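You operate a simulated robot arm through the tools that you are given. There is no shell and no other tool.

You are at the controls of a simulated robot arm. One attempt, no reset.

TASK
Stand each pen in the hole of its colour, then put the lid on the empty jar.
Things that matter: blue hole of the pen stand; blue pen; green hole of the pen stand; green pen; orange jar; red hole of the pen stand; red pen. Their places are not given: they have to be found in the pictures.

Only the result counts: the job must be done as asked and must still hold three seconds after the hand-in. Knocking over, shifting, dropping, spilling or breaking anything else fails it. Lids that push on must go on centred and level and be pressed home; caps that screw on are set level and turned clockwise until they are tight.

THE ROBOT
A 6-joint arm with a two-finger parallel gripper, fixed in place. Base frame: the origin is at the foot of the arm, x ahead of it, y to its left, z up; the work surface is at about z = 0. Units: m, degrees, N and s.
With the tool pointing down near the work surface it reaches from about 0.14 to 0.58 m from the base axis. Its first joint turns from -66.0 to 66.0 degrees. Payload 2.1 kg.
The TCP is the grasp point between the finger pads, 0.03 m short of the fingertips. In the tool frame z runs along the fingers and y along their closing line. The gripper opens to 0.094 m. The fingers are 0.028 m wide and 0.01 m thick; the gripper's body (0.05 by 0.096 m) begins 0.055 m behind the TCP.
Orientation is told as [roll, pitch, yaw] about the base's x, y, z axes, in that order, counted from this pose: with the fingers straight down and closing along the base's y, the tool's x points along the base's -x, its y along +y and its z along -z.

THE INTERFACE
- The arm moves only by the tool send_rows. Its argument "motion" is a list of rows, each an object (a shift or turn left out is 0, a gripper value left out holds the last) with "offset": the shift along the tool's x, y, z in units of 50 mm (1.0 is 50 mm), a list of three; "turn": the turn, a rotation vector about the tool's x, y, z in units of 6 degrees (1.0 is 6 degrees), a list of three; "gripper": the opening, from 0 (shut) to 1 (fully open). In form: [{"offset": [tx, ty, tz], "turn": [rx, ry, rz], "gripper": gripper}, ...]. A call has 1 to 20 rows; each row shifts and turns the commanded pose from where the row before left it, along the tool's axes as they then stand. A call with a number of a shift or a turn outside -1 to 1 is refused whole. Rows are played at 5 a second. More than 0.05 m and 8.6 degrees between two rows, or a gripper value outside its range, and nothing of the call is played. Where a pose cannot be reached the arm comes as near as it can. A force on the tool above 40 N (or 10 N above the force at the start of the call, whichever is more), or a blocked arm, ends the call early, and 0.2 s more pass. The fingers move at their own pace (about 0.072 m/s each) and stop on an object; they squeeze with about 31 N. The grip force told is the motor's: it shows also when the fingers shut on nothing. Time passes only in rows, and 0.2 s behind the last, so rows that do not move let the fingers close. The reply holds the time, the measured pose of the TCP, the force on the tool along the base axes, the opening and the grip force, in the units named above and with some noise, with the torque about the TCP (base axes, N m) and any sound that the robot's microphone picked up, and new pictures: "views" is both (left out), scene, wrist or none.
- Cameras (640 x 400 px; columns grow to the right, rows downward): "scene" is fixed at [0.0422, -0.3575, 0.5005]; the picture's right is [0.89, -0.46, 0.00], its down [-0.20, -0.38, -0.91] and it looks along [0.42, 0.80, -0.42] (base axes); focal length 324 px, centre (320, 200). "wrist" rides on the gripper at [0.076, 0.014, -0.103] in the tool frame; the picture's right is [-0.18, 0.98, 0.00], its down [-0.75, -0.14, -0.64] and it looks along [-0.63, -0.12, 0.77] (tool axes); focal length 243 px, centre (320, 200).
- locate(camera, pixels): for up to 12 pixels [column, row] of the newest picture of that camera ("zoom" is the newest enlarged one), the place [x, y, z] in the base frame of the surface seen there, good to about 0.002 m. No time passes.
- zoom(camera, box): a new picture of the part [left, top, right, bottom] of that camera's present view, enlarged. No time passes.
- job_done(): hands the job in; it is judged then, once.

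Open the gripper and draw the arm clear of the work before you hand the job in, unless the task says otherwise.

The tools are called after "Call:" as a command line: name --argument value ..., lists and objects as JSON in quotes. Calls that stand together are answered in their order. send_rows: Moves the arm, as the interface text tells. Its arguments: {"type":"object","properties":{"motion":{"type":"array","items":{"type":"object","properties":{"offset":{"type":"array","items":{"type":"number"}},"turn":{"type":"array","items":{"type":"number"}},"gripper":{"type":"number"}}}},"views":{"type":"string","enum":["both","scene","wrist","none"]}},"required":["motion"]} The other tools are called the same way: locate (camera, pixels) gives the place of the surface under pixels of a picture; zoom (camera, box) takes an enlarged picture of a part of a camera's view; job_done () hands the job in.

At the start:

```text
time: 0.0
position: [0.3352, 0.0973, 0.37]
tool_rot: [0.0, -0.1, 0.0]
wrist_force: [-0.3, 0.4, 0.0]
moment: [0.02, 0.0, 0.0]
finger_gap: 0.0937
finger_force: 0.0
```

scene: 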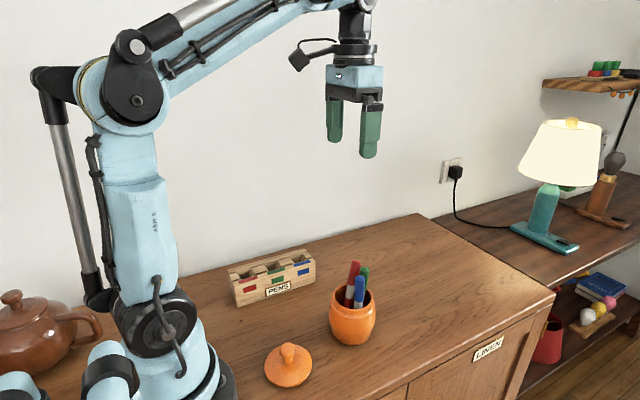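
wrist: 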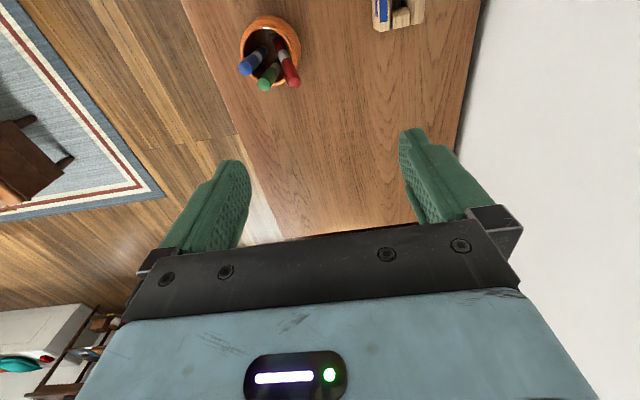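

The scene picture shows the pen stand around (272,277), the orange jar with three pens at (352,310), and the lid at (288,365). I zoom in on these parts to see them in detail.

Call:
zoom --camera "scene" --box '[220, 240, 400, 352]'

Call:
zoom --camera "wrist" --box '[200, 0, 440, 150]'

```text
3.56 times, centred on (310, 296) of scene
```

zoom: 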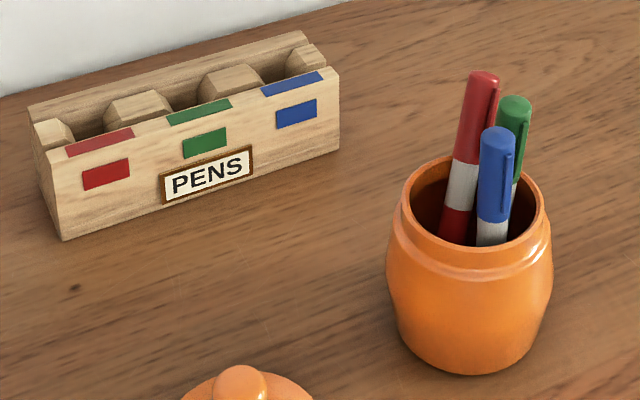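

```text
2.67 times, centred on (320, 75) of wrist
```

zoom: 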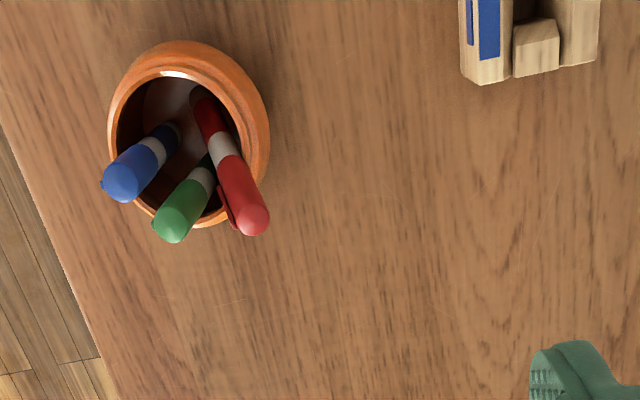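

The wrist zoom shows the pens' cap tops at zoom pixels (120,182) blue, (172,225) green and (253,222) red. I locate these with the jar rim, and the stand and lid through the scene view.

Call:
locate --camera "zoom" --pixels '[[120, 182], [172, 225], [253, 222], [150, 148], [200, 180], [222, 145], [190, 43], [268, 130], [110, 120], [183, 75], [200, 95], [175, 130]]'

Call:
locate --camera "scene" --pixels '[[354, 263], [365, 269], [360, 278], [290, 345], [268, 362], [310, 362], [288, 384], [237, 306], [315, 281], [228, 271], [306, 250], [314, 260]]'

```text
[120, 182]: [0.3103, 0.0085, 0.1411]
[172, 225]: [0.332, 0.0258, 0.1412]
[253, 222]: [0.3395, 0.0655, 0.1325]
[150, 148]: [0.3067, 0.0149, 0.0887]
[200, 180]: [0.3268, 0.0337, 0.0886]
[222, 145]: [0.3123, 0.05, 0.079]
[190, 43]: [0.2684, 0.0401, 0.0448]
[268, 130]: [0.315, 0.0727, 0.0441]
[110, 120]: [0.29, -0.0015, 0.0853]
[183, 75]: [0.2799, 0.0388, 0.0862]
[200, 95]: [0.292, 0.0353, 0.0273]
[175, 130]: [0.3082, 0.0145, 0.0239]
```

```text
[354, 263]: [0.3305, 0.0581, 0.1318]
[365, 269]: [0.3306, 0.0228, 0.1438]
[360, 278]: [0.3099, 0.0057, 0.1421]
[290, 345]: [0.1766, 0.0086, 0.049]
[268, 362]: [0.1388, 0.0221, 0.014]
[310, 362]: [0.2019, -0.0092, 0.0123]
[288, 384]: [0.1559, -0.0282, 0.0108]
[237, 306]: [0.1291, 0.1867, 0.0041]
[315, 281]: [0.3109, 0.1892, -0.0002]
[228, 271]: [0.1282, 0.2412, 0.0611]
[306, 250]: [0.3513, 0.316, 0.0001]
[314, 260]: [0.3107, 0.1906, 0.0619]
```

The pens stand in the jar with their tops near z = 0.13 to 0.145, and the stand spans roughly x 0.13 to 0.31 at y from 0.19. I move the wrist camera nearer, staying well above the pens, for a better look into the jar.

Call:
send_rows --motion '[{"offset": [0.375, -0.285, 0.6], "gripper": 1}, {"offset": [0.375, -0.285, 0.6]}, {"offset": [0.375, -0.285, 0.6]}, {"offset": [0.375, -0.285, 0.6]}, {}]' --views "both"

```text
time: 1.2
position: [0.2615, 0.0383, 0.2534]
tool_rot: [0.0, -0.1, 0.0]
wrist_force: [0.0, 0.7, 0.5]
moment: [0.0, 0.0, -0.04]
finger_gap: 0.0941
finger_force: 0.0
```

scene: 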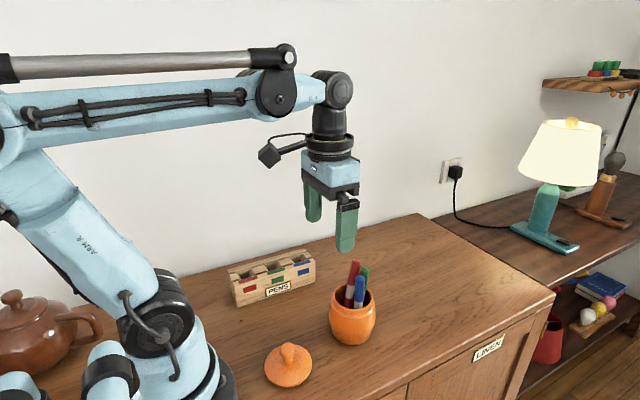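
wrist: 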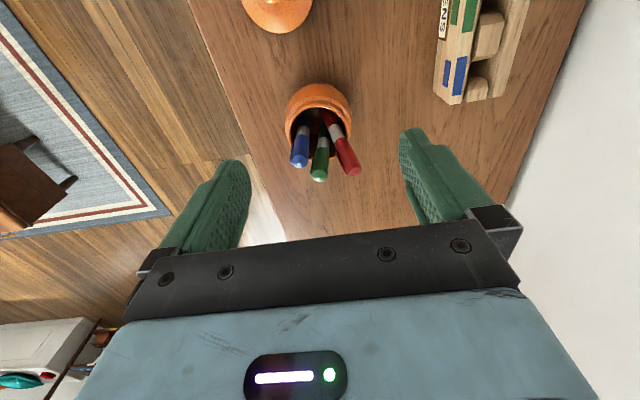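

The jar is now at about (320,115) in the wrist view, with the pens leaning towards the bottom of the picture. I zoom there and onto the stand at (480,50).

Call:
zoom --camera "wrist" --box '[256, 75, 400, 190]'

Call:
locate --camera "wrist" --pixels '[[299, 160], [303, 131], [304, 143], [318, 175], [322, 144], [320, 160], [353, 170], [335, 127], [345, 150], [287, 115], [350, 110], [319, 84]]'

Call:
zoom --camera "wrist" --box '[400, 0, 560, 110]'

```text
3.48 times, centred on (328, 132) of wrist
```

zoom: 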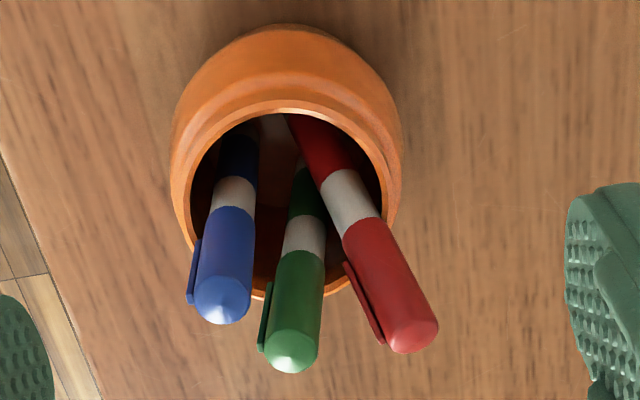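

```text
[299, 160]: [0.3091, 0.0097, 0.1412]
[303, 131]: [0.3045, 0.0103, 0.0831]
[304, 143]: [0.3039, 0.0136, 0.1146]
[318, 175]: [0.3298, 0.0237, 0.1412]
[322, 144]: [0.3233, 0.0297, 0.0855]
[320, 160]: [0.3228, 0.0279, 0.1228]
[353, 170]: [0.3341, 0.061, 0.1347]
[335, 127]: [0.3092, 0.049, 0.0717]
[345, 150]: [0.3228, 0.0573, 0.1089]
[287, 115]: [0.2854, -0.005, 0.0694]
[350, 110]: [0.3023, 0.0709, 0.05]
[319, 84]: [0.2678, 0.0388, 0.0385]
```

```text
3.64 times, centred on (480, 55) of wrist
```

zoom: 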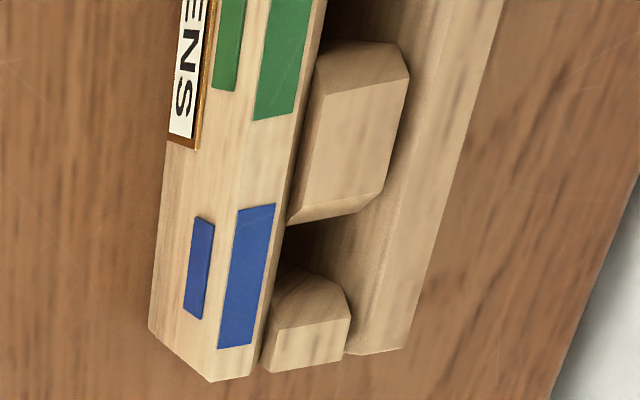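

The zoom shows each pen cap's centreline clearly. I zoom on the jar again so that I can locate points along each pen.

Call:
zoom --camera "wrist" --box '[280, 95, 376, 185]'

```text
4.44 times, centred on (328, 140) of wrist
```

zoom: 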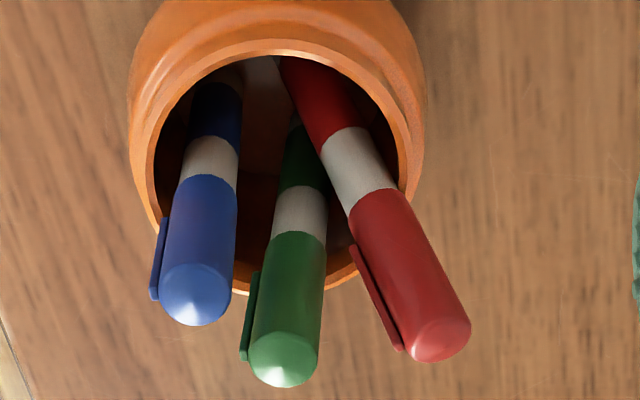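

The enlarged view gives clear centrelines: blue from (207,178) to (199,275), green from (297,240) to (287,340), red from (375,205) to (430,320). I locate points along each pen.

Call:
locate --camera "zoom" --pixels '[[198, 300], [201, 250], [206, 190], [213, 125], [284, 365], [289, 310], [297, 250], [303, 170], [440, 340], [405, 275], [375, 215], [325, 105]]'

Call:
locate --camera "zoom" --pixels '[[163, 250], [236, 250], [250, 330], [322, 310], [385, 310], [445, 275], [160, 150], [280, 50], [410, 170], [240, 285], [350, 75], [190, 75]]'

```text
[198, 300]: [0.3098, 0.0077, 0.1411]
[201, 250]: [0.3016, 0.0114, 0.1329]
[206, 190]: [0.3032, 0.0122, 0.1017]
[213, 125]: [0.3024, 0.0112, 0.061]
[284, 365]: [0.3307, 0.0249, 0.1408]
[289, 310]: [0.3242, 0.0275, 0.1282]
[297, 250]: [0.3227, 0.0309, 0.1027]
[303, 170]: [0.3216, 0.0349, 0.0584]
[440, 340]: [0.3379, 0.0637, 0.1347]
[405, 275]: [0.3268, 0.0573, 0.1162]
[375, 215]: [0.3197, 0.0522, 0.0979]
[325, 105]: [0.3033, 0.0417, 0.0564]
```

```text
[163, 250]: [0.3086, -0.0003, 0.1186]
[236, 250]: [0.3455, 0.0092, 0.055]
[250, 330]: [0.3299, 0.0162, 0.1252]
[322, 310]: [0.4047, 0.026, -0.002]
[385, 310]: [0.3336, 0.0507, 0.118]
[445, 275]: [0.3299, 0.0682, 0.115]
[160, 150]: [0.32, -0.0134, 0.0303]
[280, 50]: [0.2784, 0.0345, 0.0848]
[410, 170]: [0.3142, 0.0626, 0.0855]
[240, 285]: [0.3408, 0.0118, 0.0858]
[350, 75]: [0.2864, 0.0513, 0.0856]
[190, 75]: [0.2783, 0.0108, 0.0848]
```

Blue is nearly upright, green leans about 6° and red about 25° towards +x+y; the jar rim is near z = 0.086, centred at about (0.31, 0.027). Next I move the camera over the stand to see its holes from above, keeping the height.

Call:
send_rows --motion '[{"offset": [0.35, 0.8, 0]}, {"offset": [0.35, 0.8, 0]}, {"offset": [0.35, 0.8, 0]}, {"offset": [0.35, 0.8, 0]}, {}, {}]' --views "both"

```text
time: 2.6
position: [0.1878, 0.203, 0.25]
tool_rot: [0.0, 0.0, -0.1]
wrist_force: [-0.9, -0.3, 0.3]
moment: [0.0, 0.0, -0.02]
finger_gap: 0.094
finger_force: 0.0
```

scene: 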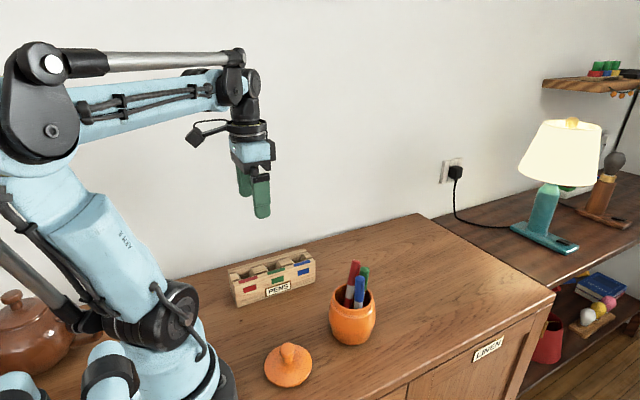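
wrist: 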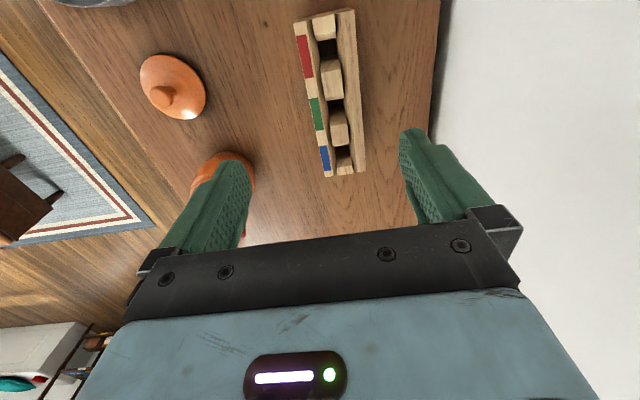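

The stand now lies vertically at about (330,90) in the wrist view, the red hole near the top and the blue near the bottom. I zoom in to measure the holes.

Call:
zoom --camera "wrist" --box '[260, 0, 420, 100]'

Call:
zoom --camera "wrist" --box '[260, 85, 420, 185]'

```text
4.00 times, centred on (340, 50) of wrist
```

zoom: 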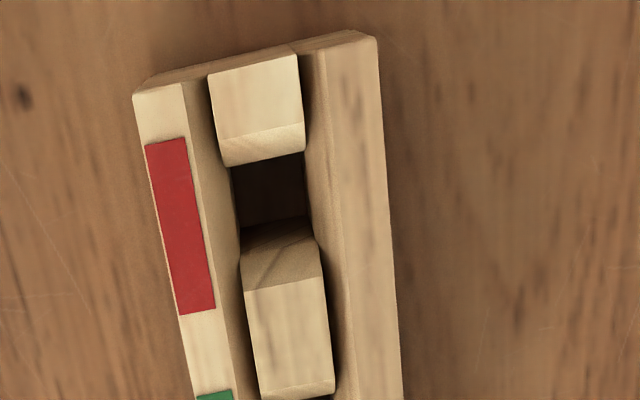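

```text
4.00 times, centred on (340, 135) of wrist
```

zoom: 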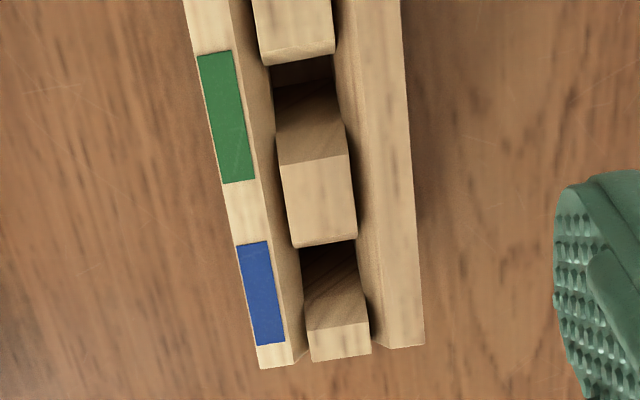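

The holes are square wells between chamfered blocks and the two rails. I locate the edges of the green and blue holes in this zoom.

Call:
locate --camera "zoom" --pixels '[[302, 50], [270, 68], [335, 62], [300, 75], [312, 155], [305, 110], [322, 240], [302, 250], [355, 243], [330, 255], [338, 320], [335, 290]]'

Call:
locate --camera "wrist" --pixels '[[295, 24], [306, 21], [337, 12], [353, 10], [326, 176], [334, 174], [356, 171], [365, 170], [321, 140], [329, 135], [348, 130], [360, 130]]'

```text
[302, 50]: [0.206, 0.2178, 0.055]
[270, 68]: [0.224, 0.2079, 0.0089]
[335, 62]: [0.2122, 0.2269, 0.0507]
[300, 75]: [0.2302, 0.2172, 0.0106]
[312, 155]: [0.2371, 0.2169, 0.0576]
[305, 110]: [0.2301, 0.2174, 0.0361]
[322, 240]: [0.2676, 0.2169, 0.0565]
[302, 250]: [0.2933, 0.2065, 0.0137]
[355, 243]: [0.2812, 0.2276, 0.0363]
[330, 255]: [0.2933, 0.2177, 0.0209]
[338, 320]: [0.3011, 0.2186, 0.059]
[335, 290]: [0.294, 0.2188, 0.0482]
```

```text
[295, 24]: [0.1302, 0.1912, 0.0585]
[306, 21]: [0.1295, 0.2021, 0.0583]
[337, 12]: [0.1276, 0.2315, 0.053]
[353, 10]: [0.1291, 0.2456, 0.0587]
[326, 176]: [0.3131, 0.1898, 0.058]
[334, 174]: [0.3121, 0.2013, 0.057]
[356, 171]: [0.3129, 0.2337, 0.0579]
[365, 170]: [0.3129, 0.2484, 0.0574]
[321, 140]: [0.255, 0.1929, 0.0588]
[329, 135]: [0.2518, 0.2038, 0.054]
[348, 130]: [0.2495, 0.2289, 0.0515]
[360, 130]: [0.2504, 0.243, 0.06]
```

The green hole's far wall is at x ≈ 0.230 and the blue one's at x ≈ 0.2935, with hole width about 0.021 in y (0.207 to 0.228). I now check the red hole and the label edges in the same way.

Call:
zoom --camera "wrist" --box '[280, 0, 376, 60]'

Call:
locate --camera "wrist" --pixels '[[302, 36], [309, 78], [314, 98], [320, 130], [323, 146], [328, 171]]'

```text
6.67 times, centred on (328, 30) of wrist
```

zoom: 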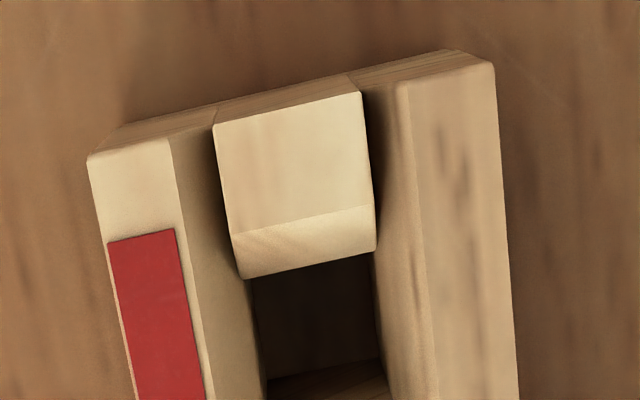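

```text
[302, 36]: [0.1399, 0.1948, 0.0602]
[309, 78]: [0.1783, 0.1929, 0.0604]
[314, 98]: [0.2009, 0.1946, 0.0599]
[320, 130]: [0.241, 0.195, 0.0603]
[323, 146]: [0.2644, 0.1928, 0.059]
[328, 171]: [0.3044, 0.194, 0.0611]
```

The labels are centred at x ≈ 0.159 (red), 0.221 (green) and 0.284 (blue). I locate the red hole's edges in this zoom to confirm.

Call:
locate --camera "zoom" --pixels '[[308, 262], [308, 240], [300, 210], [310, 300], [315, 350], [325, 392], [262, 380], [382, 365], [250, 330], [380, 310], [420, 300], [200, 300]]'

Call:
zoom --camera "wrist" --box '[280, 35, 376, 95]'

```text
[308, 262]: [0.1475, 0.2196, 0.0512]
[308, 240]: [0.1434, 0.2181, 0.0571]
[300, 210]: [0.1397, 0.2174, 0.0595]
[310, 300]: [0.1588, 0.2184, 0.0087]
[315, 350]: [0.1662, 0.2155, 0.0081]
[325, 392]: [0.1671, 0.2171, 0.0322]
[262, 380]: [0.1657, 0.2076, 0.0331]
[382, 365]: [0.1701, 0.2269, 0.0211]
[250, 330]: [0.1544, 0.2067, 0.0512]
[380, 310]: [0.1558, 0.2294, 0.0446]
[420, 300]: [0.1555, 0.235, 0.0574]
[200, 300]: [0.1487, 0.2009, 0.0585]
```

```text
6.67 times, centred on (328, 65) of wrist
```

zoom: 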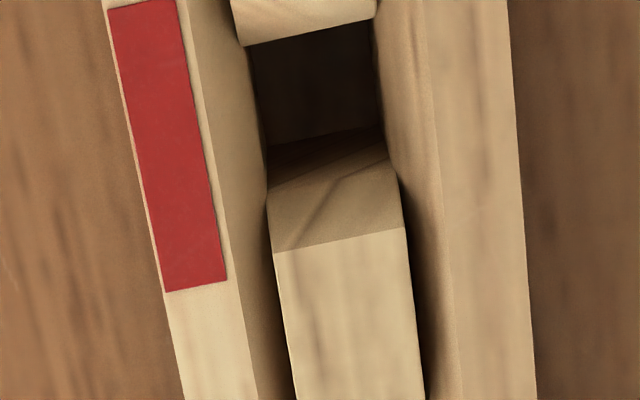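

The red hole spans x 0.148 to 0.168 and its floor is at z ≈ 0.0085; the others match at x ≈ 0.221 and 0.284, y ≈ 0.2175. Now I go above the red pen at height 0.25 and yaw the tool by 90° so the fingers close clear of the clip and of the other pens.

Call:
send_rows --motion '[{"offset": [-0.71, -0.494, 0]}, {"offset": [-0.71, -0.494, 0]}, {"offset": [-0.71, -0.494, 0]}, {"offset": [-0.71, -0.494, 0]}, {"offset": [-0.71, -0.494, 0]}, {"turn": [0, 0, -1]}, {"turn": [0, 0, -1]}, {"turn": [0, 0, -1]}, {"turn": [0, 0, -1]}, {"turn": [0, 0, -1]}, {"turn": [0, 0, -1]}, {"turn": [0, 0, -1]}, {"turn": [0, 0, -1]}, {"turn": [0, 0, -1]}, {"turn": [0, 0, -1]}, {"turn": [0, 0, -1]}, {"turn": [0, 0, -1]}, {"turn": [0, 0, -1]}, {"turn": [0, 0, -1]}, {"turn": [0, 0, -1]}]' --views "none"

Call:
send_rows --motion '[{}, {}]' --views "both"

```text
time: 6.8
position: [0.3699, 0.0763, 0.2505]
tool_rot: [0.0, 0.0, 90.2]
wrist_force: [-0.3, -0.1, 0.8]
moment: [0.02, 0.02, -0.02]
finger_gap: 0.0938
finger_force: 0.1
```

```text
time: 7.4
position: [0.3683, 0.0771, 0.2509]
tool_rot: [-0.1, 0.0, 90.0]
wrist_force: [-0.5, 1.0, 0.8]
moment: [0.01, -0.02, -0.05]
finger_gap: 0.0941
finger_force: 0.0
```

scene: 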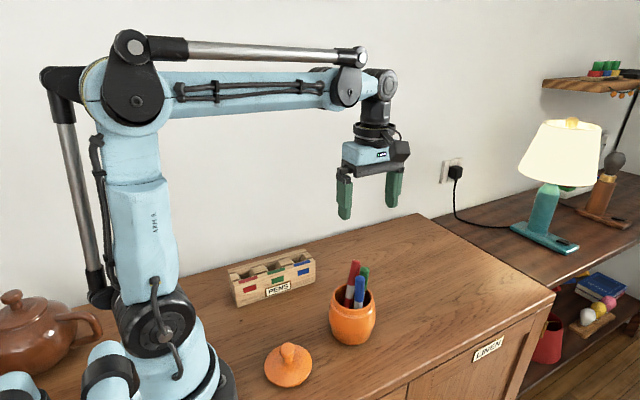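
wrist: 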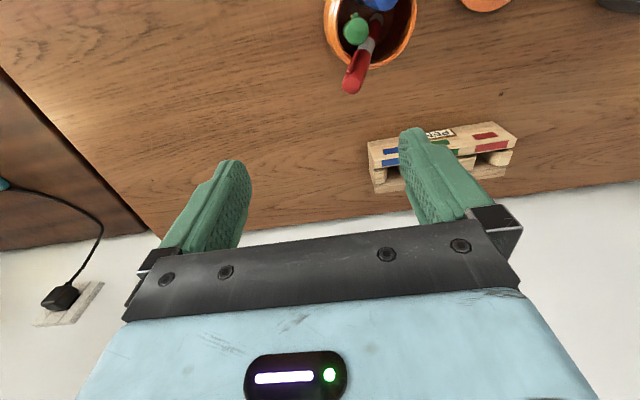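

The measured pose agrees with my bookkeeping (0.368, 0.077, 0.250, yaw 90°). The jar is visible at (370,30) from another side, so I zoom there to cross-check the pens' axes.

Call:
zoom --camera "wrist" --box '[304, 0, 448, 96]'

```text
4.17 times, centred on (376, 48) of wrist
```

zoom: 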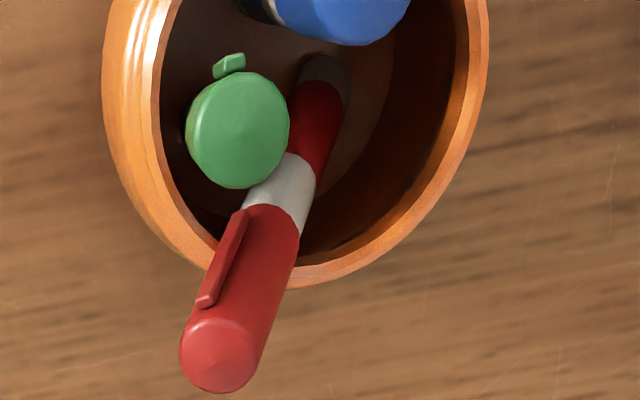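

Green's top is at zoom (240,130), red's cap runs from (270,235) to (220,355) with its clip at (225,260). I locate points along the red and green pens here.

Call:
locate --camera "zoom" --pixels '[[218, 358], [232, 310], [260, 260], [282, 195], [315, 120], [225, 255], [240, 130], [240, 160], [350, 25], [228, 66], [205, 270], [290, 260]]'

```text
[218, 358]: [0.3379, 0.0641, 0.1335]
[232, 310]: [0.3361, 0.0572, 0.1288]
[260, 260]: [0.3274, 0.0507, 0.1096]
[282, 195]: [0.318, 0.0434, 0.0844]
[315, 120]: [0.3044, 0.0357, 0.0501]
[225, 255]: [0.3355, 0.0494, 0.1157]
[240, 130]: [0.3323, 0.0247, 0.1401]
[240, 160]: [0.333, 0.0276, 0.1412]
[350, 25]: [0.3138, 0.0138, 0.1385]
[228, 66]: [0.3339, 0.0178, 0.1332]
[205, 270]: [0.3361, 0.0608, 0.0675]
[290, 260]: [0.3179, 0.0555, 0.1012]
```

Both views agree: red's axis direction is about (0.356, 0.236, 0.905), passing through (0.334, 0.059, 0.113), with its top about 22 mm above that. I lower to a pre-grasp point, narrow the fingers to half, and tilt the tool 25° to line up with the pen.

Call:
send_rows --motion '[{"offset": [-0.045, 0, 0.51], "gripper": 0.5}, {"offset": [-0.045, 0, 0.51]}, {"turn": [-0.7, 0.4645, 0]}, {"turn": [-0.7, 0.4645, 0]}, {"turn": [-0.7, 0.4645, 0]}, {"turn": [-0.7, 0.4645, 0]}, {"turn": [-0.7, 0.4645, 0]}, {}, {}]' --views "both"

```text
time: 9.4
position: [0.3699, 0.0815, 0.2006]
tool_rot: [21.4, 13.6, 92.7]
wrist_force: [-0.3, 0.6, 0.9]
moment: [-0.01, -0.03, 0.05]
finger_gap: 0.047
finger_force: 0.0
```

scene: 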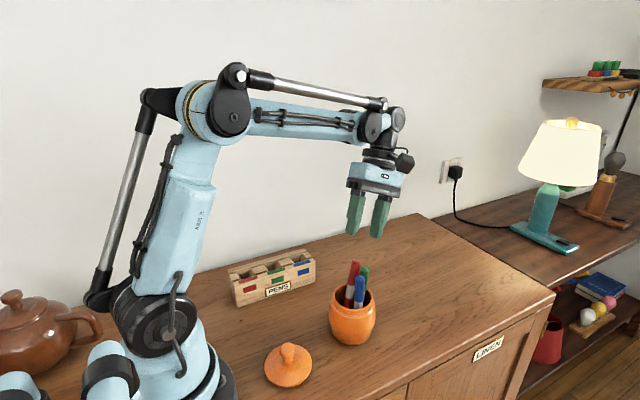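
wrist: 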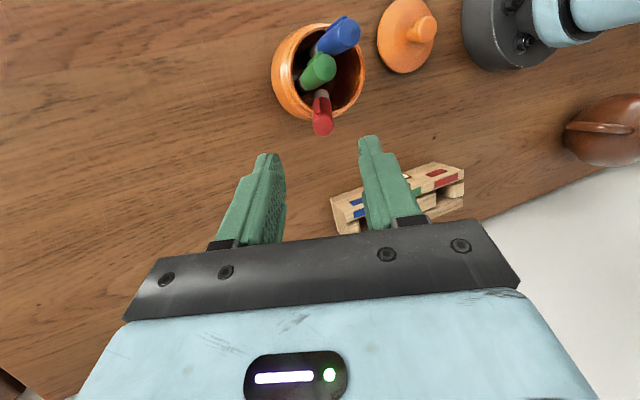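

The tool axis now matches the pen's direction (tool z ≈ (-0.354, -0.236, -0.905)), and the red cap at (322,115) sits midway between the finger tips. I descend 55 mm along the axis and check.

Call:
send_rows --motion '[{"offset": [0, 0, 0.3]}, {"offset": [0, 0, 0.3]}, {"offset": [0, 0, 0.25]}, {"offset": [0, 0, 0.25]}, {}]' --views "both"

Call:
zoom --camera "wrist" --box '[220, 60, 420, 185]'

```text
time: 10.6
position: [0.3486, 0.0697, 0.1503]
tool_rot: [21.4, 13.6, 92.8]
wrist_force: [-0.1, 0.7, -0.3]
moment: [0.02, 0.0, -0.04]
finger_gap: 0.0469
finger_force: 0.0
```

scene: 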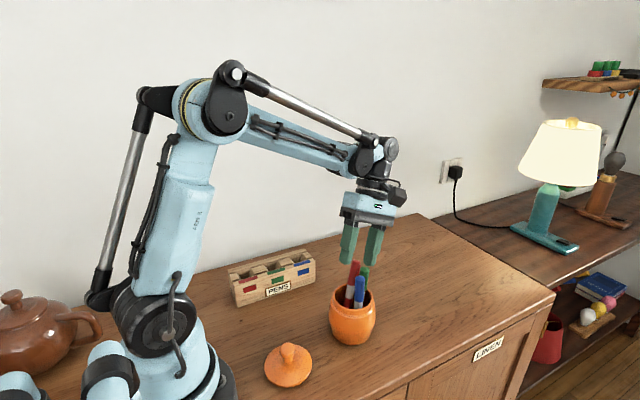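
wrist: 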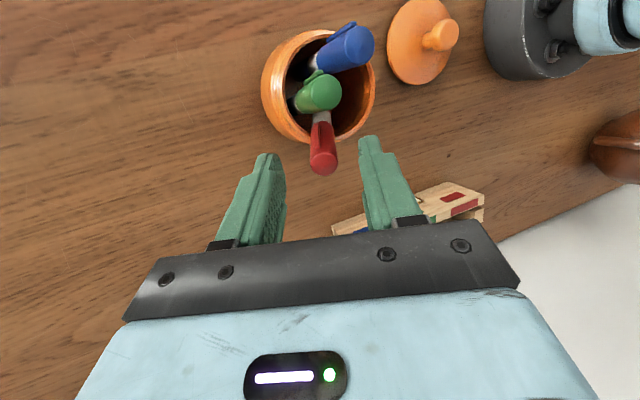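

```text
3.20 times, centred on (320, 122) of wrist
```

zoom: 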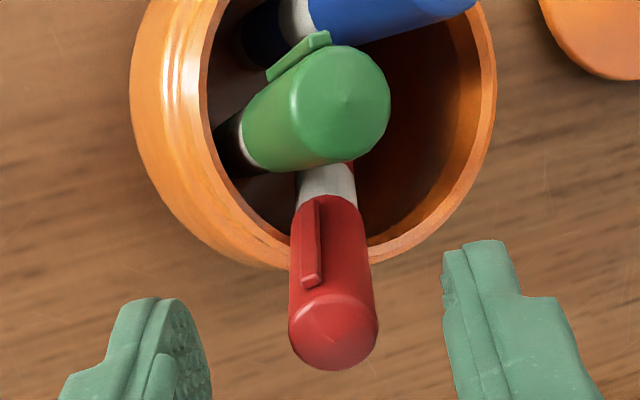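

The red cap at zoom (333,320) lies centred between the finger pads. I descend the last 25 mm along the axis and close on it.

Call:
send_rows --motion '[{"offset": [0, 0, 0.25]}, {"offset": [0, 0, 0.25]}, {}, {"gripper": 0.25}, {"gripper": 0}, {}, {}]' --views "both"

Call:
zoom --camera "wrist" --box '[220, 60, 420, 185]'

```text
time: 12.2
position: [0.3389, 0.062, 0.1288]
tool_rot: [21.5, 13.6, 92.6]
wrist_force: [-0.5, -0.1, 0.3]
moment: [-0.02, 0.02, -0.01]
finger_gap: 0.015
finger_force: 31.2
```

scene: 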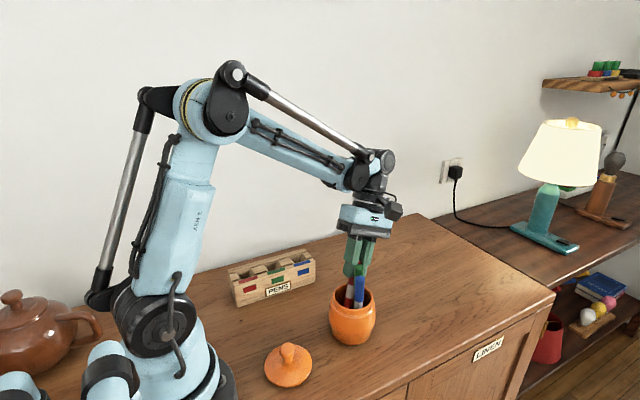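
wrist: 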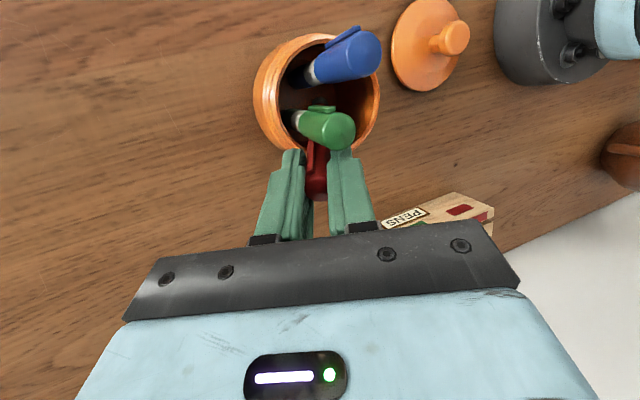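

```text
3.20 times, centred on (320, 122) of wrist
```

zoom: 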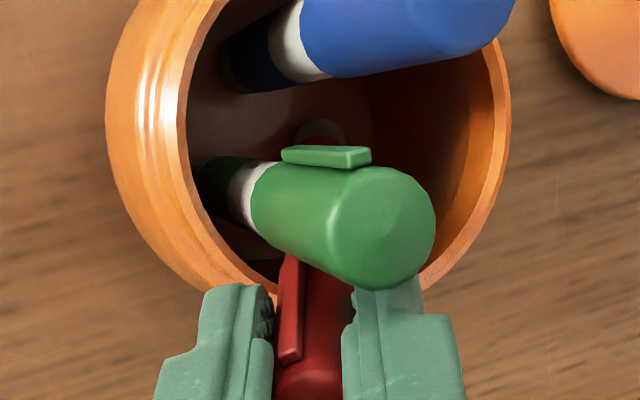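

The fingers stopped at 15 mm on the red pen with full grip force and no tool force. I pull it up along its own axis, starting gently.

Call:
send_rows --motion '[{"offset": [0, 0, -0.2]}, {"offset": [0, 0, -0.2]}, {"offset": [0, 0, -0.3]}, {"offset": [0, 0, -0.3]}]' --views "both"

```text
time: 13.2
position: [0.3579, 0.0747, 0.1733]
tool_rot: [21.3, 13.6, 92.6]
wrist_force: [-1.4, 0.5, 0.0]
moment: [-0.06, 0.04, 0.0]
finger_gap: 0.0153
finger_force: 31.0
```

scene: 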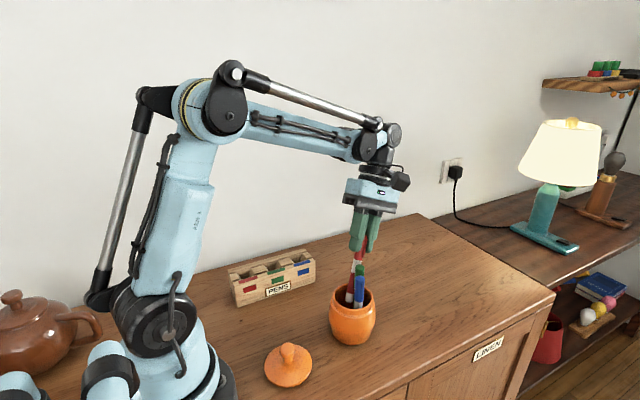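
wrist: 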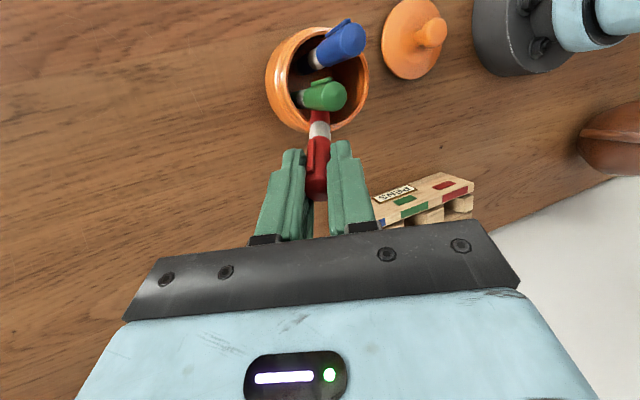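

The pen slides out freely and the other two stay in place. I pull the remaining 100 mm along the axis and then straighten the tool to vertical.

Call:
send_rows --motion '[{"offset": [0, 0, -0.5]}, {"offset": [0, 0, -0.5]}, {"offset": [0, 0, -0.5]}, {"offset": [0, 0, -0.5]}, {"offset": [0, 0, -0.3]}, {"turn": [0.7, -0.4645, 0]}, {"turn": [0.7, -0.4645, 0]}, {"turn": [0.7, -0.4645, 0]}, {"turn": [0.7, -0.4645, 0]}, {"turn": [0.7, -0.4645, 0]}, {}, {}]' --views "both"

```text
time: 15.8
position: [0.396, 0.1018, 0.2779]
tool_rot: [-0.1, -0.1, 90.2]
wrist_force: [0.5, 0.6, -0.5]
moment: [0.0, 0.0, -0.01]
finger_gap: 0.0153
finger_force: 31.9
```

scene: 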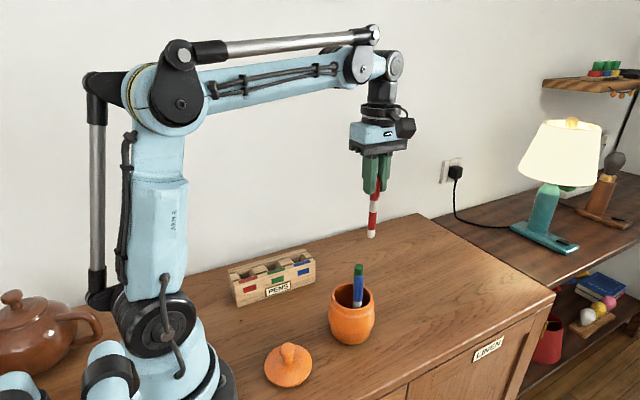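
wrist: 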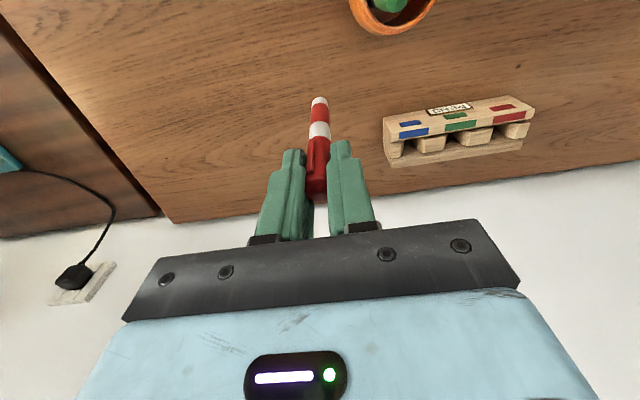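

The red pen hangs straight from the fingers. I zoom in both views to measure its tilt and lower end before the insertion.

Call:
zoom --camera "wrist" --box '[256, 85, 384, 205]'

Call:
locate --camera "wrist" --pixels '[[320, 99], [320, 105], [320, 115], [320, 130], [319, 145], [311, 115], [329, 115], [310, 130], [330, 130]]'

Call:
locate --camera "scene" --pixels '[[372, 236], [373, 225], [374, 210], [375, 198], [376, 188]]'

Call:
zoom --camera "scene" --box '[324, 150, 424, 250]'

```text
3.33 times, centred on (320, 145) of wrist
```

zoom: 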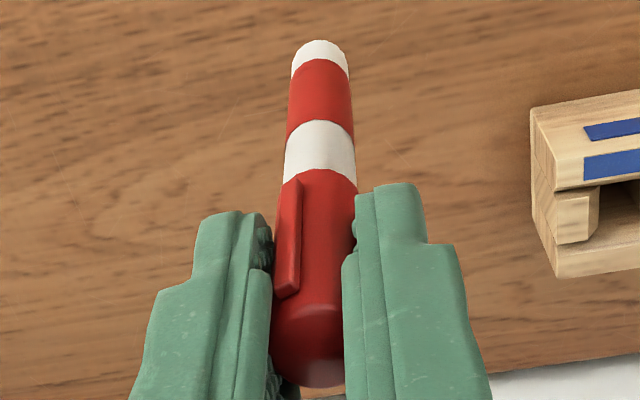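

```text
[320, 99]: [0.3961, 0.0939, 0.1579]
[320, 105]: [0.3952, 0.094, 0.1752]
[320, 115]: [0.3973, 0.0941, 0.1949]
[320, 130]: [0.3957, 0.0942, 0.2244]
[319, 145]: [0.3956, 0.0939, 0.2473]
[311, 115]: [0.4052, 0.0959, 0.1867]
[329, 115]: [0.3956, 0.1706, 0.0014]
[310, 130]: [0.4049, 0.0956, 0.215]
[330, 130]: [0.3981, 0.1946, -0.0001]
```

```text
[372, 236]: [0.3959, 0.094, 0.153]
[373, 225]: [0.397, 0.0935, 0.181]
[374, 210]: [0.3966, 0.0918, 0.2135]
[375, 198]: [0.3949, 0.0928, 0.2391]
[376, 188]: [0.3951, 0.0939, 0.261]
```

```text
4.00 times, centred on (374, 200) of scene
```

zoom: 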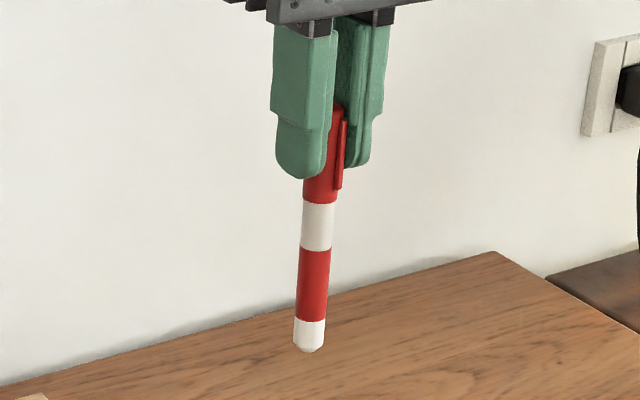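

The pen hangs upright on the TCP axis (x ≈ 0.397, y ≈ 0.1015) with its lower end about 0.127 m below the TCP. I carry it at this height to above the red hole at (0.158, 0.2175).

Call:
send_rows --motion '[{"offset": [-0.332, 0.686, 0]}, {"offset": [-0.332, 0.686, 0]}, {"offset": [-0.332, 0.686, 0]}, {"offset": [-0.332, 0.686, 0]}, {"offset": [-0.332, 0.686, 0]}, {"offset": [-0.332, 0.686, 0]}, {"offset": [-0.332, 0.686, 0]}, {}, {}, {}]' --views "both"

```text
time: 18.0
position: [0.1554, 0.2162, 0.2788]
tool_rot: [-0.1, 0.0, 90.0]
wrist_force: [0.2, 0.1, -1.0]
moment: [0.01, -0.03, 0.05]
finger_gap: 0.0152
finger_force: 31.3
```

scene: 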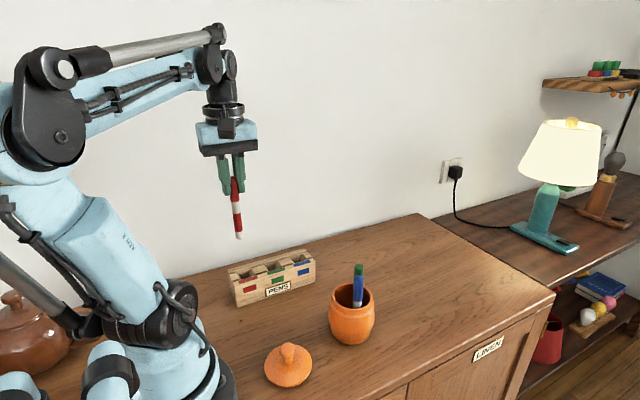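
wrist: 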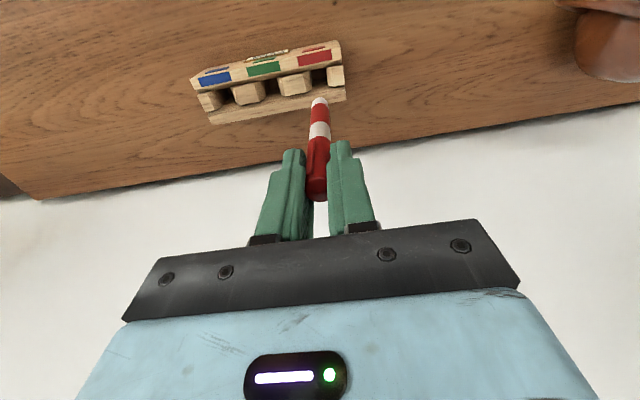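

The pen is above the stand with its tip at (320,100) in the wrist view and (239,236) in the scene view. I locate it in both to check its offset from the red hole.

Call:
locate --camera "wrist" --pixels '[[320, 101], [320, 106], [320, 115], [320, 130], [319, 142], [329, 88], [300, 60], [330, 52]]'

Call:
locate --camera "scene" --pixels '[[239, 236], [238, 225], [237, 212], [236, 203], [242, 281], [287, 269]]'

Call:
zoom --camera "wrist" --box '[250, 30, 378, 110]'

```text
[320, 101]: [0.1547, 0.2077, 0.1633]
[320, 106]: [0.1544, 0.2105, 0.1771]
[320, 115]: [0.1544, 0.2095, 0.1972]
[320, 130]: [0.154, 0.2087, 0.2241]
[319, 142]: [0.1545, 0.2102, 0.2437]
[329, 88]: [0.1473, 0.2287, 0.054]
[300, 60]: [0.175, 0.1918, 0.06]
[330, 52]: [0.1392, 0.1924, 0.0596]
```

```text
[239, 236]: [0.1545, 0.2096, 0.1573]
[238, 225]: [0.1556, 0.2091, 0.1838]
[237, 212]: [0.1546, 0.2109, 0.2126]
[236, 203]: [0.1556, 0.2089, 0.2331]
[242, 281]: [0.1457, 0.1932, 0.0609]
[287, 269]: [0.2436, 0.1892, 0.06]
```

```text
5.00 times, centred on (314, 70) of wrist
```

zoom: 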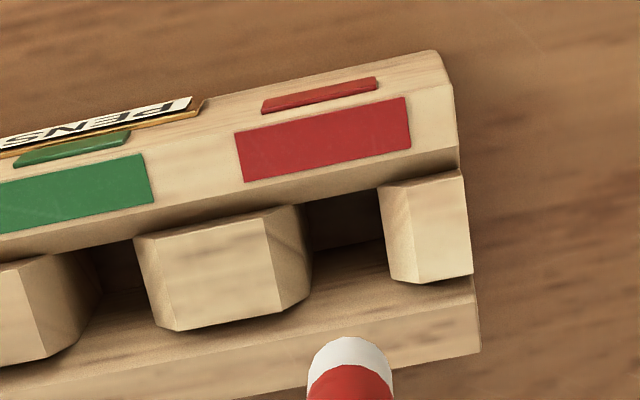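

The pen's axis measures (0.1556, 0.2168), slightly short of the hole in x. I locate the red hole's block edges and label corners in this zoom to fix the hole centre.

Call:
locate --camera "zoom" --pixels '[[237, 133], [408, 99], [243, 180], [408, 148], [275, 205], [300, 207], [382, 190], [390, 270], [308, 290], [345, 225], [340, 250], [390, 230]]'

```text
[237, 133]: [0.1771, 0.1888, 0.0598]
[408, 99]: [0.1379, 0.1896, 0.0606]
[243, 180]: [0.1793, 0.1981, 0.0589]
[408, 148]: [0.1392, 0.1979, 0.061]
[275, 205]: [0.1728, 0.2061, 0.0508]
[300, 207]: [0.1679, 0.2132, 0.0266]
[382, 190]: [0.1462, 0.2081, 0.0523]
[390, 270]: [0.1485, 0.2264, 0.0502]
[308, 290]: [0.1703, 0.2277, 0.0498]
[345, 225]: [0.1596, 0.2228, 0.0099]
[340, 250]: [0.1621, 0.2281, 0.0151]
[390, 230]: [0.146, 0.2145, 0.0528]
```

The red hole centre comes out at about (0.1587, 0.2175), so the pen must move 3 mm in +x and 1 mm in +y. I correct that and lower it to just above the stand.

Call:
send_rows --motion '[{"offset": [-0.015, -0.062, 0.2]}, {"offset": [0, 0, 0.4]}, {"offset": [0, 0, 0.4]}, {"offset": [0, 0, 0.4]}, {"offset": [0, 0, 0.2]}, {}, {}]' --views "both"

Call:
zoom --camera "wrist" --box '[250, 60, 378, 140]'

Call:
zoom --camera "scene" --box '[210, 230, 306, 290]'

```text
time: 19.6
position: [0.1615, 0.2175, 0.1939]
tool_rot: [-0.1, 0.1, 90.2]
wrist_force: [-0.3, 0.1, -0.7]
moment: [0.0, 0.03, 0.0]
finger_gap: 0.0151
finger_force: 30.9
```

scene: 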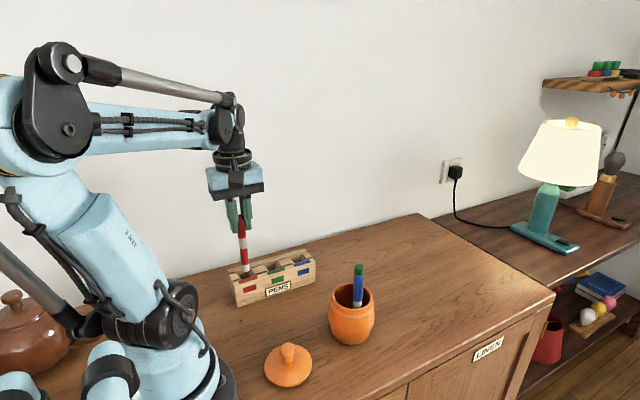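
wrist: 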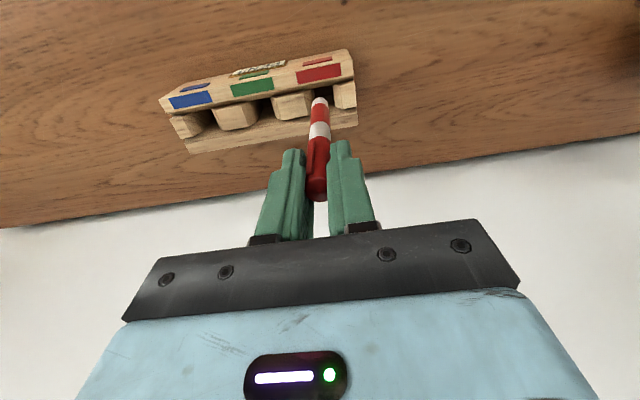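

```text
5.00 times, centred on (314, 100) of wrist
```

zoom: 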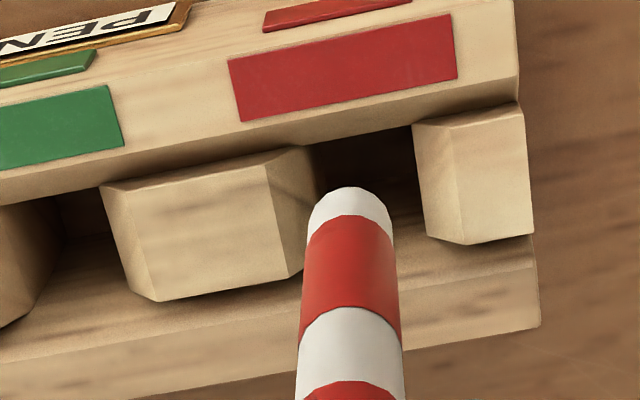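

```text
6.67 times, centred on (258, 260) of scene
```

zoom: 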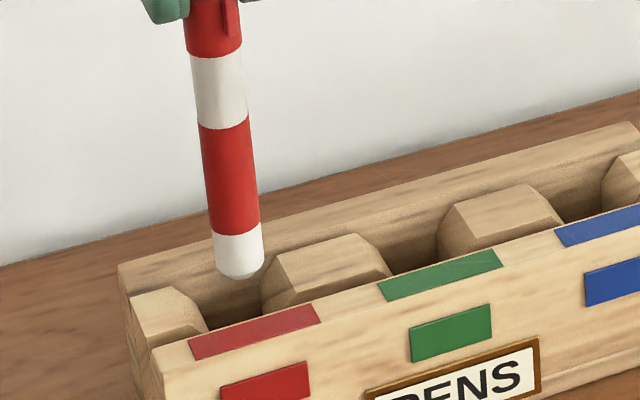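

The tip is now just above the red hole but appears nearer the left block. I locate the pen's surface to get its current offset.

Call:
locate --camera "wrist" --pixels '[[320, 101], [320, 106], [320, 115], [320, 130], [319, 142]]'

Call:
locate --camera "scene" --pixels '[[245, 269], [244, 260], [243, 250], [242, 238], [241, 228]]'

```text
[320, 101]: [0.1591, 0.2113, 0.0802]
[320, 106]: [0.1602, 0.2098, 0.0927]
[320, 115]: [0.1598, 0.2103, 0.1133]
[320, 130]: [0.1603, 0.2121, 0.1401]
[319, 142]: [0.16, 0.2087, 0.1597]
```

```text
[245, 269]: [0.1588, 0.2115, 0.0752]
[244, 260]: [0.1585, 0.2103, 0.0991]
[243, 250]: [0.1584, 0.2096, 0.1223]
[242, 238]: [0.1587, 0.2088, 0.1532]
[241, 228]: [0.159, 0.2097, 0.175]
```

The pen axis is at about (0.1605, 0.2177), so I shift 2 mm in -x and lower it 25 mm into the hole's mouth, watching the force.

Call:
send_rows --motion '[{"offset": [0, 0.04, 0]}, {}, {"offset": [0, 0, 0.2]}, {"offset": [0, 0, 0.15]}, {"offset": [0, 0, 0.15]}, {}]' --views "both"

Call:
zoom --camera "wrist" --box '[250, 60, 378, 140]'

Call:
zoom --camera "scene" --box '[210, 230, 306, 290]'

```text
time: 21.0
position: [0.1597, 0.2172, 0.1723]
tool_rot: [-0.1, 0.0, 90.2]
wrist_force: [-0.4, -0.1, -0.7]
moment: [0.05, -0.01, 0.02]
finger_gap: 0.0149
finger_force: 31.3
```

scene: 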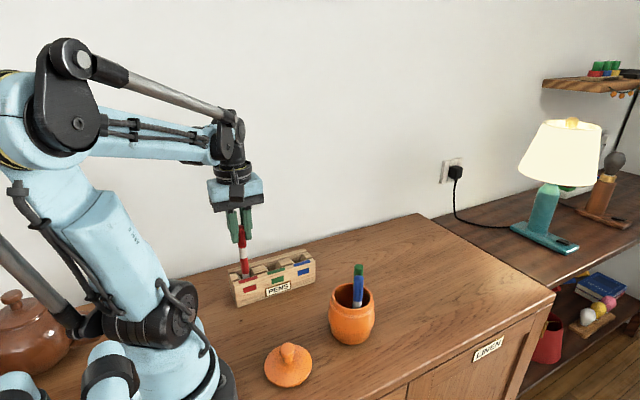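
wrist: 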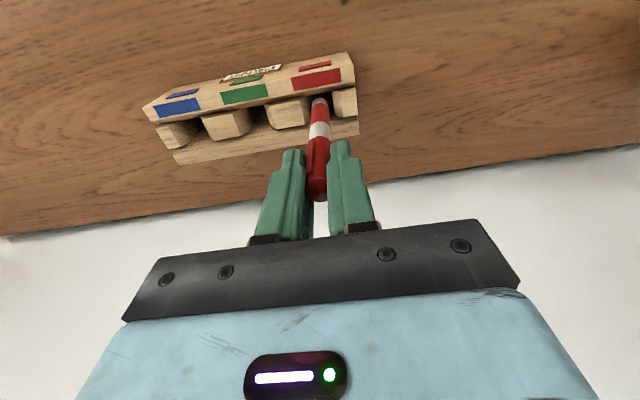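

```text
5.00 times, centred on (314, 100) of wrist
```

zoom: 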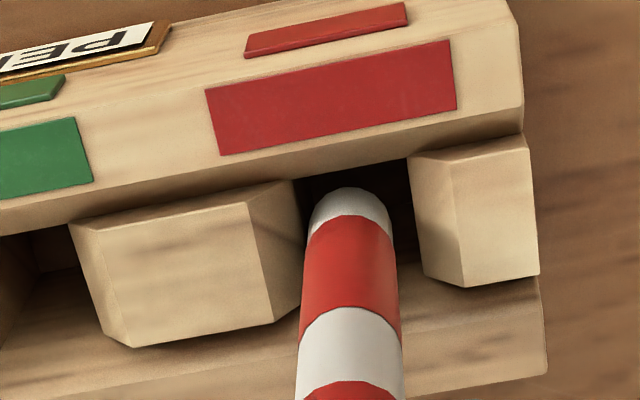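

```text
6.67 times, centred on (258, 260) of scene
```

zoom: 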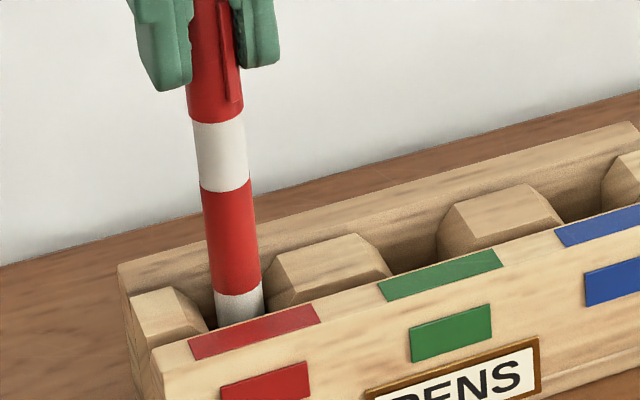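

The pen has entered the red hole with no side force, slightly nearer the +x wall. I nudge 1 mm in -x and lower another 25 mm.

Call:
send_rows --motion '[{"offset": [0, 0.02, 0]}, {"offset": [0, 0, 0.15]}, {"offset": [0, 0, 0.15]}, {"offset": [0, 0, 0.1]}, {"offset": [0, 0, 0.1]}, {}]' --views "scene"

Call:
zoom --camera "scene" --box '[210, 230, 306, 290]'

```text
time: 22.4
position: [0.1577, 0.218, 0.1476]
tool_rot: [-0.1, 0.0, 90.1]
wrist_force: [0.0, -0.7, 0.7]
moment: [0.01, -0.03, -0.01]
finger_gap: 0.0149
finger_force: 31.1
```

scene: 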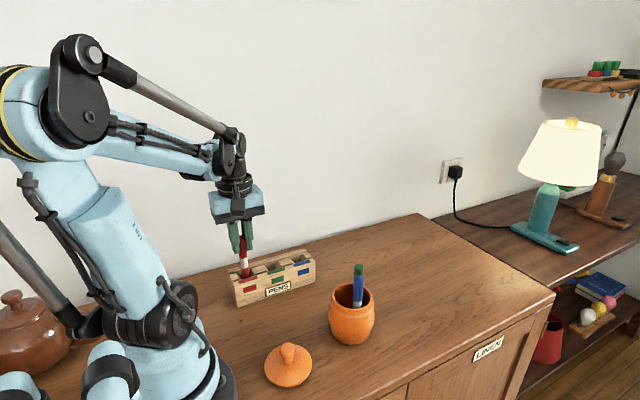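

```text
6.67 times, centred on (258, 260) of scene
```

zoom: 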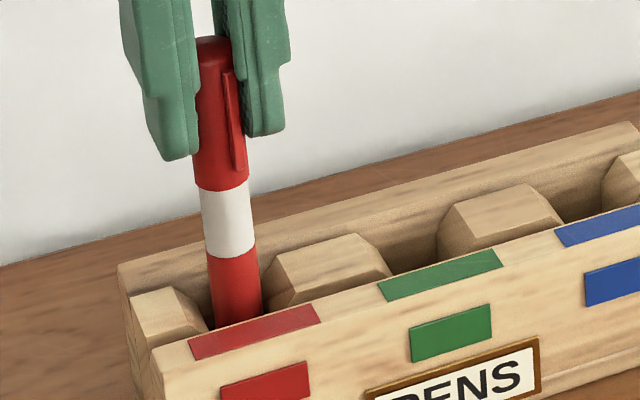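

No contact yet; the lower end is about 10 mm above the hole's floor. I lower in 2 mm steps and read the vertical force.

Call:
send_rows --motion '[{"offset": [0, 0, 0.04]}, {"offset": [0, 0, 0.04]}, {"offset": [0, 0, 0.04]}, {"offset": [0, 0, 0.03]}, {}]' --views "none"

Call:
send_rows --motion '[{"offset": [0, 0, 0.03]}, {}]' --views "none"

```text
time: 23.6
position: [0.1582, 0.2178, 0.1404]
tool_rot: [-0.1, -0.1, 90.2]
wrist_force: [0.2, -4.3, 14.1]
moment: [-0.37, 0.01, -0.02]
finger_gap: 0.0152
finger_force: 30.9
```

```text
time: 24.2
position: [0.1574, 0.2186, 0.1383]
tool_rot: [-0.1, -0.1, 90.1]
wrist_force: [0.4, 1.0, 25.7]
moment: [0.17, -0.06, 0.04]
finger_gap: 0.0151
finger_force: 30.9
```

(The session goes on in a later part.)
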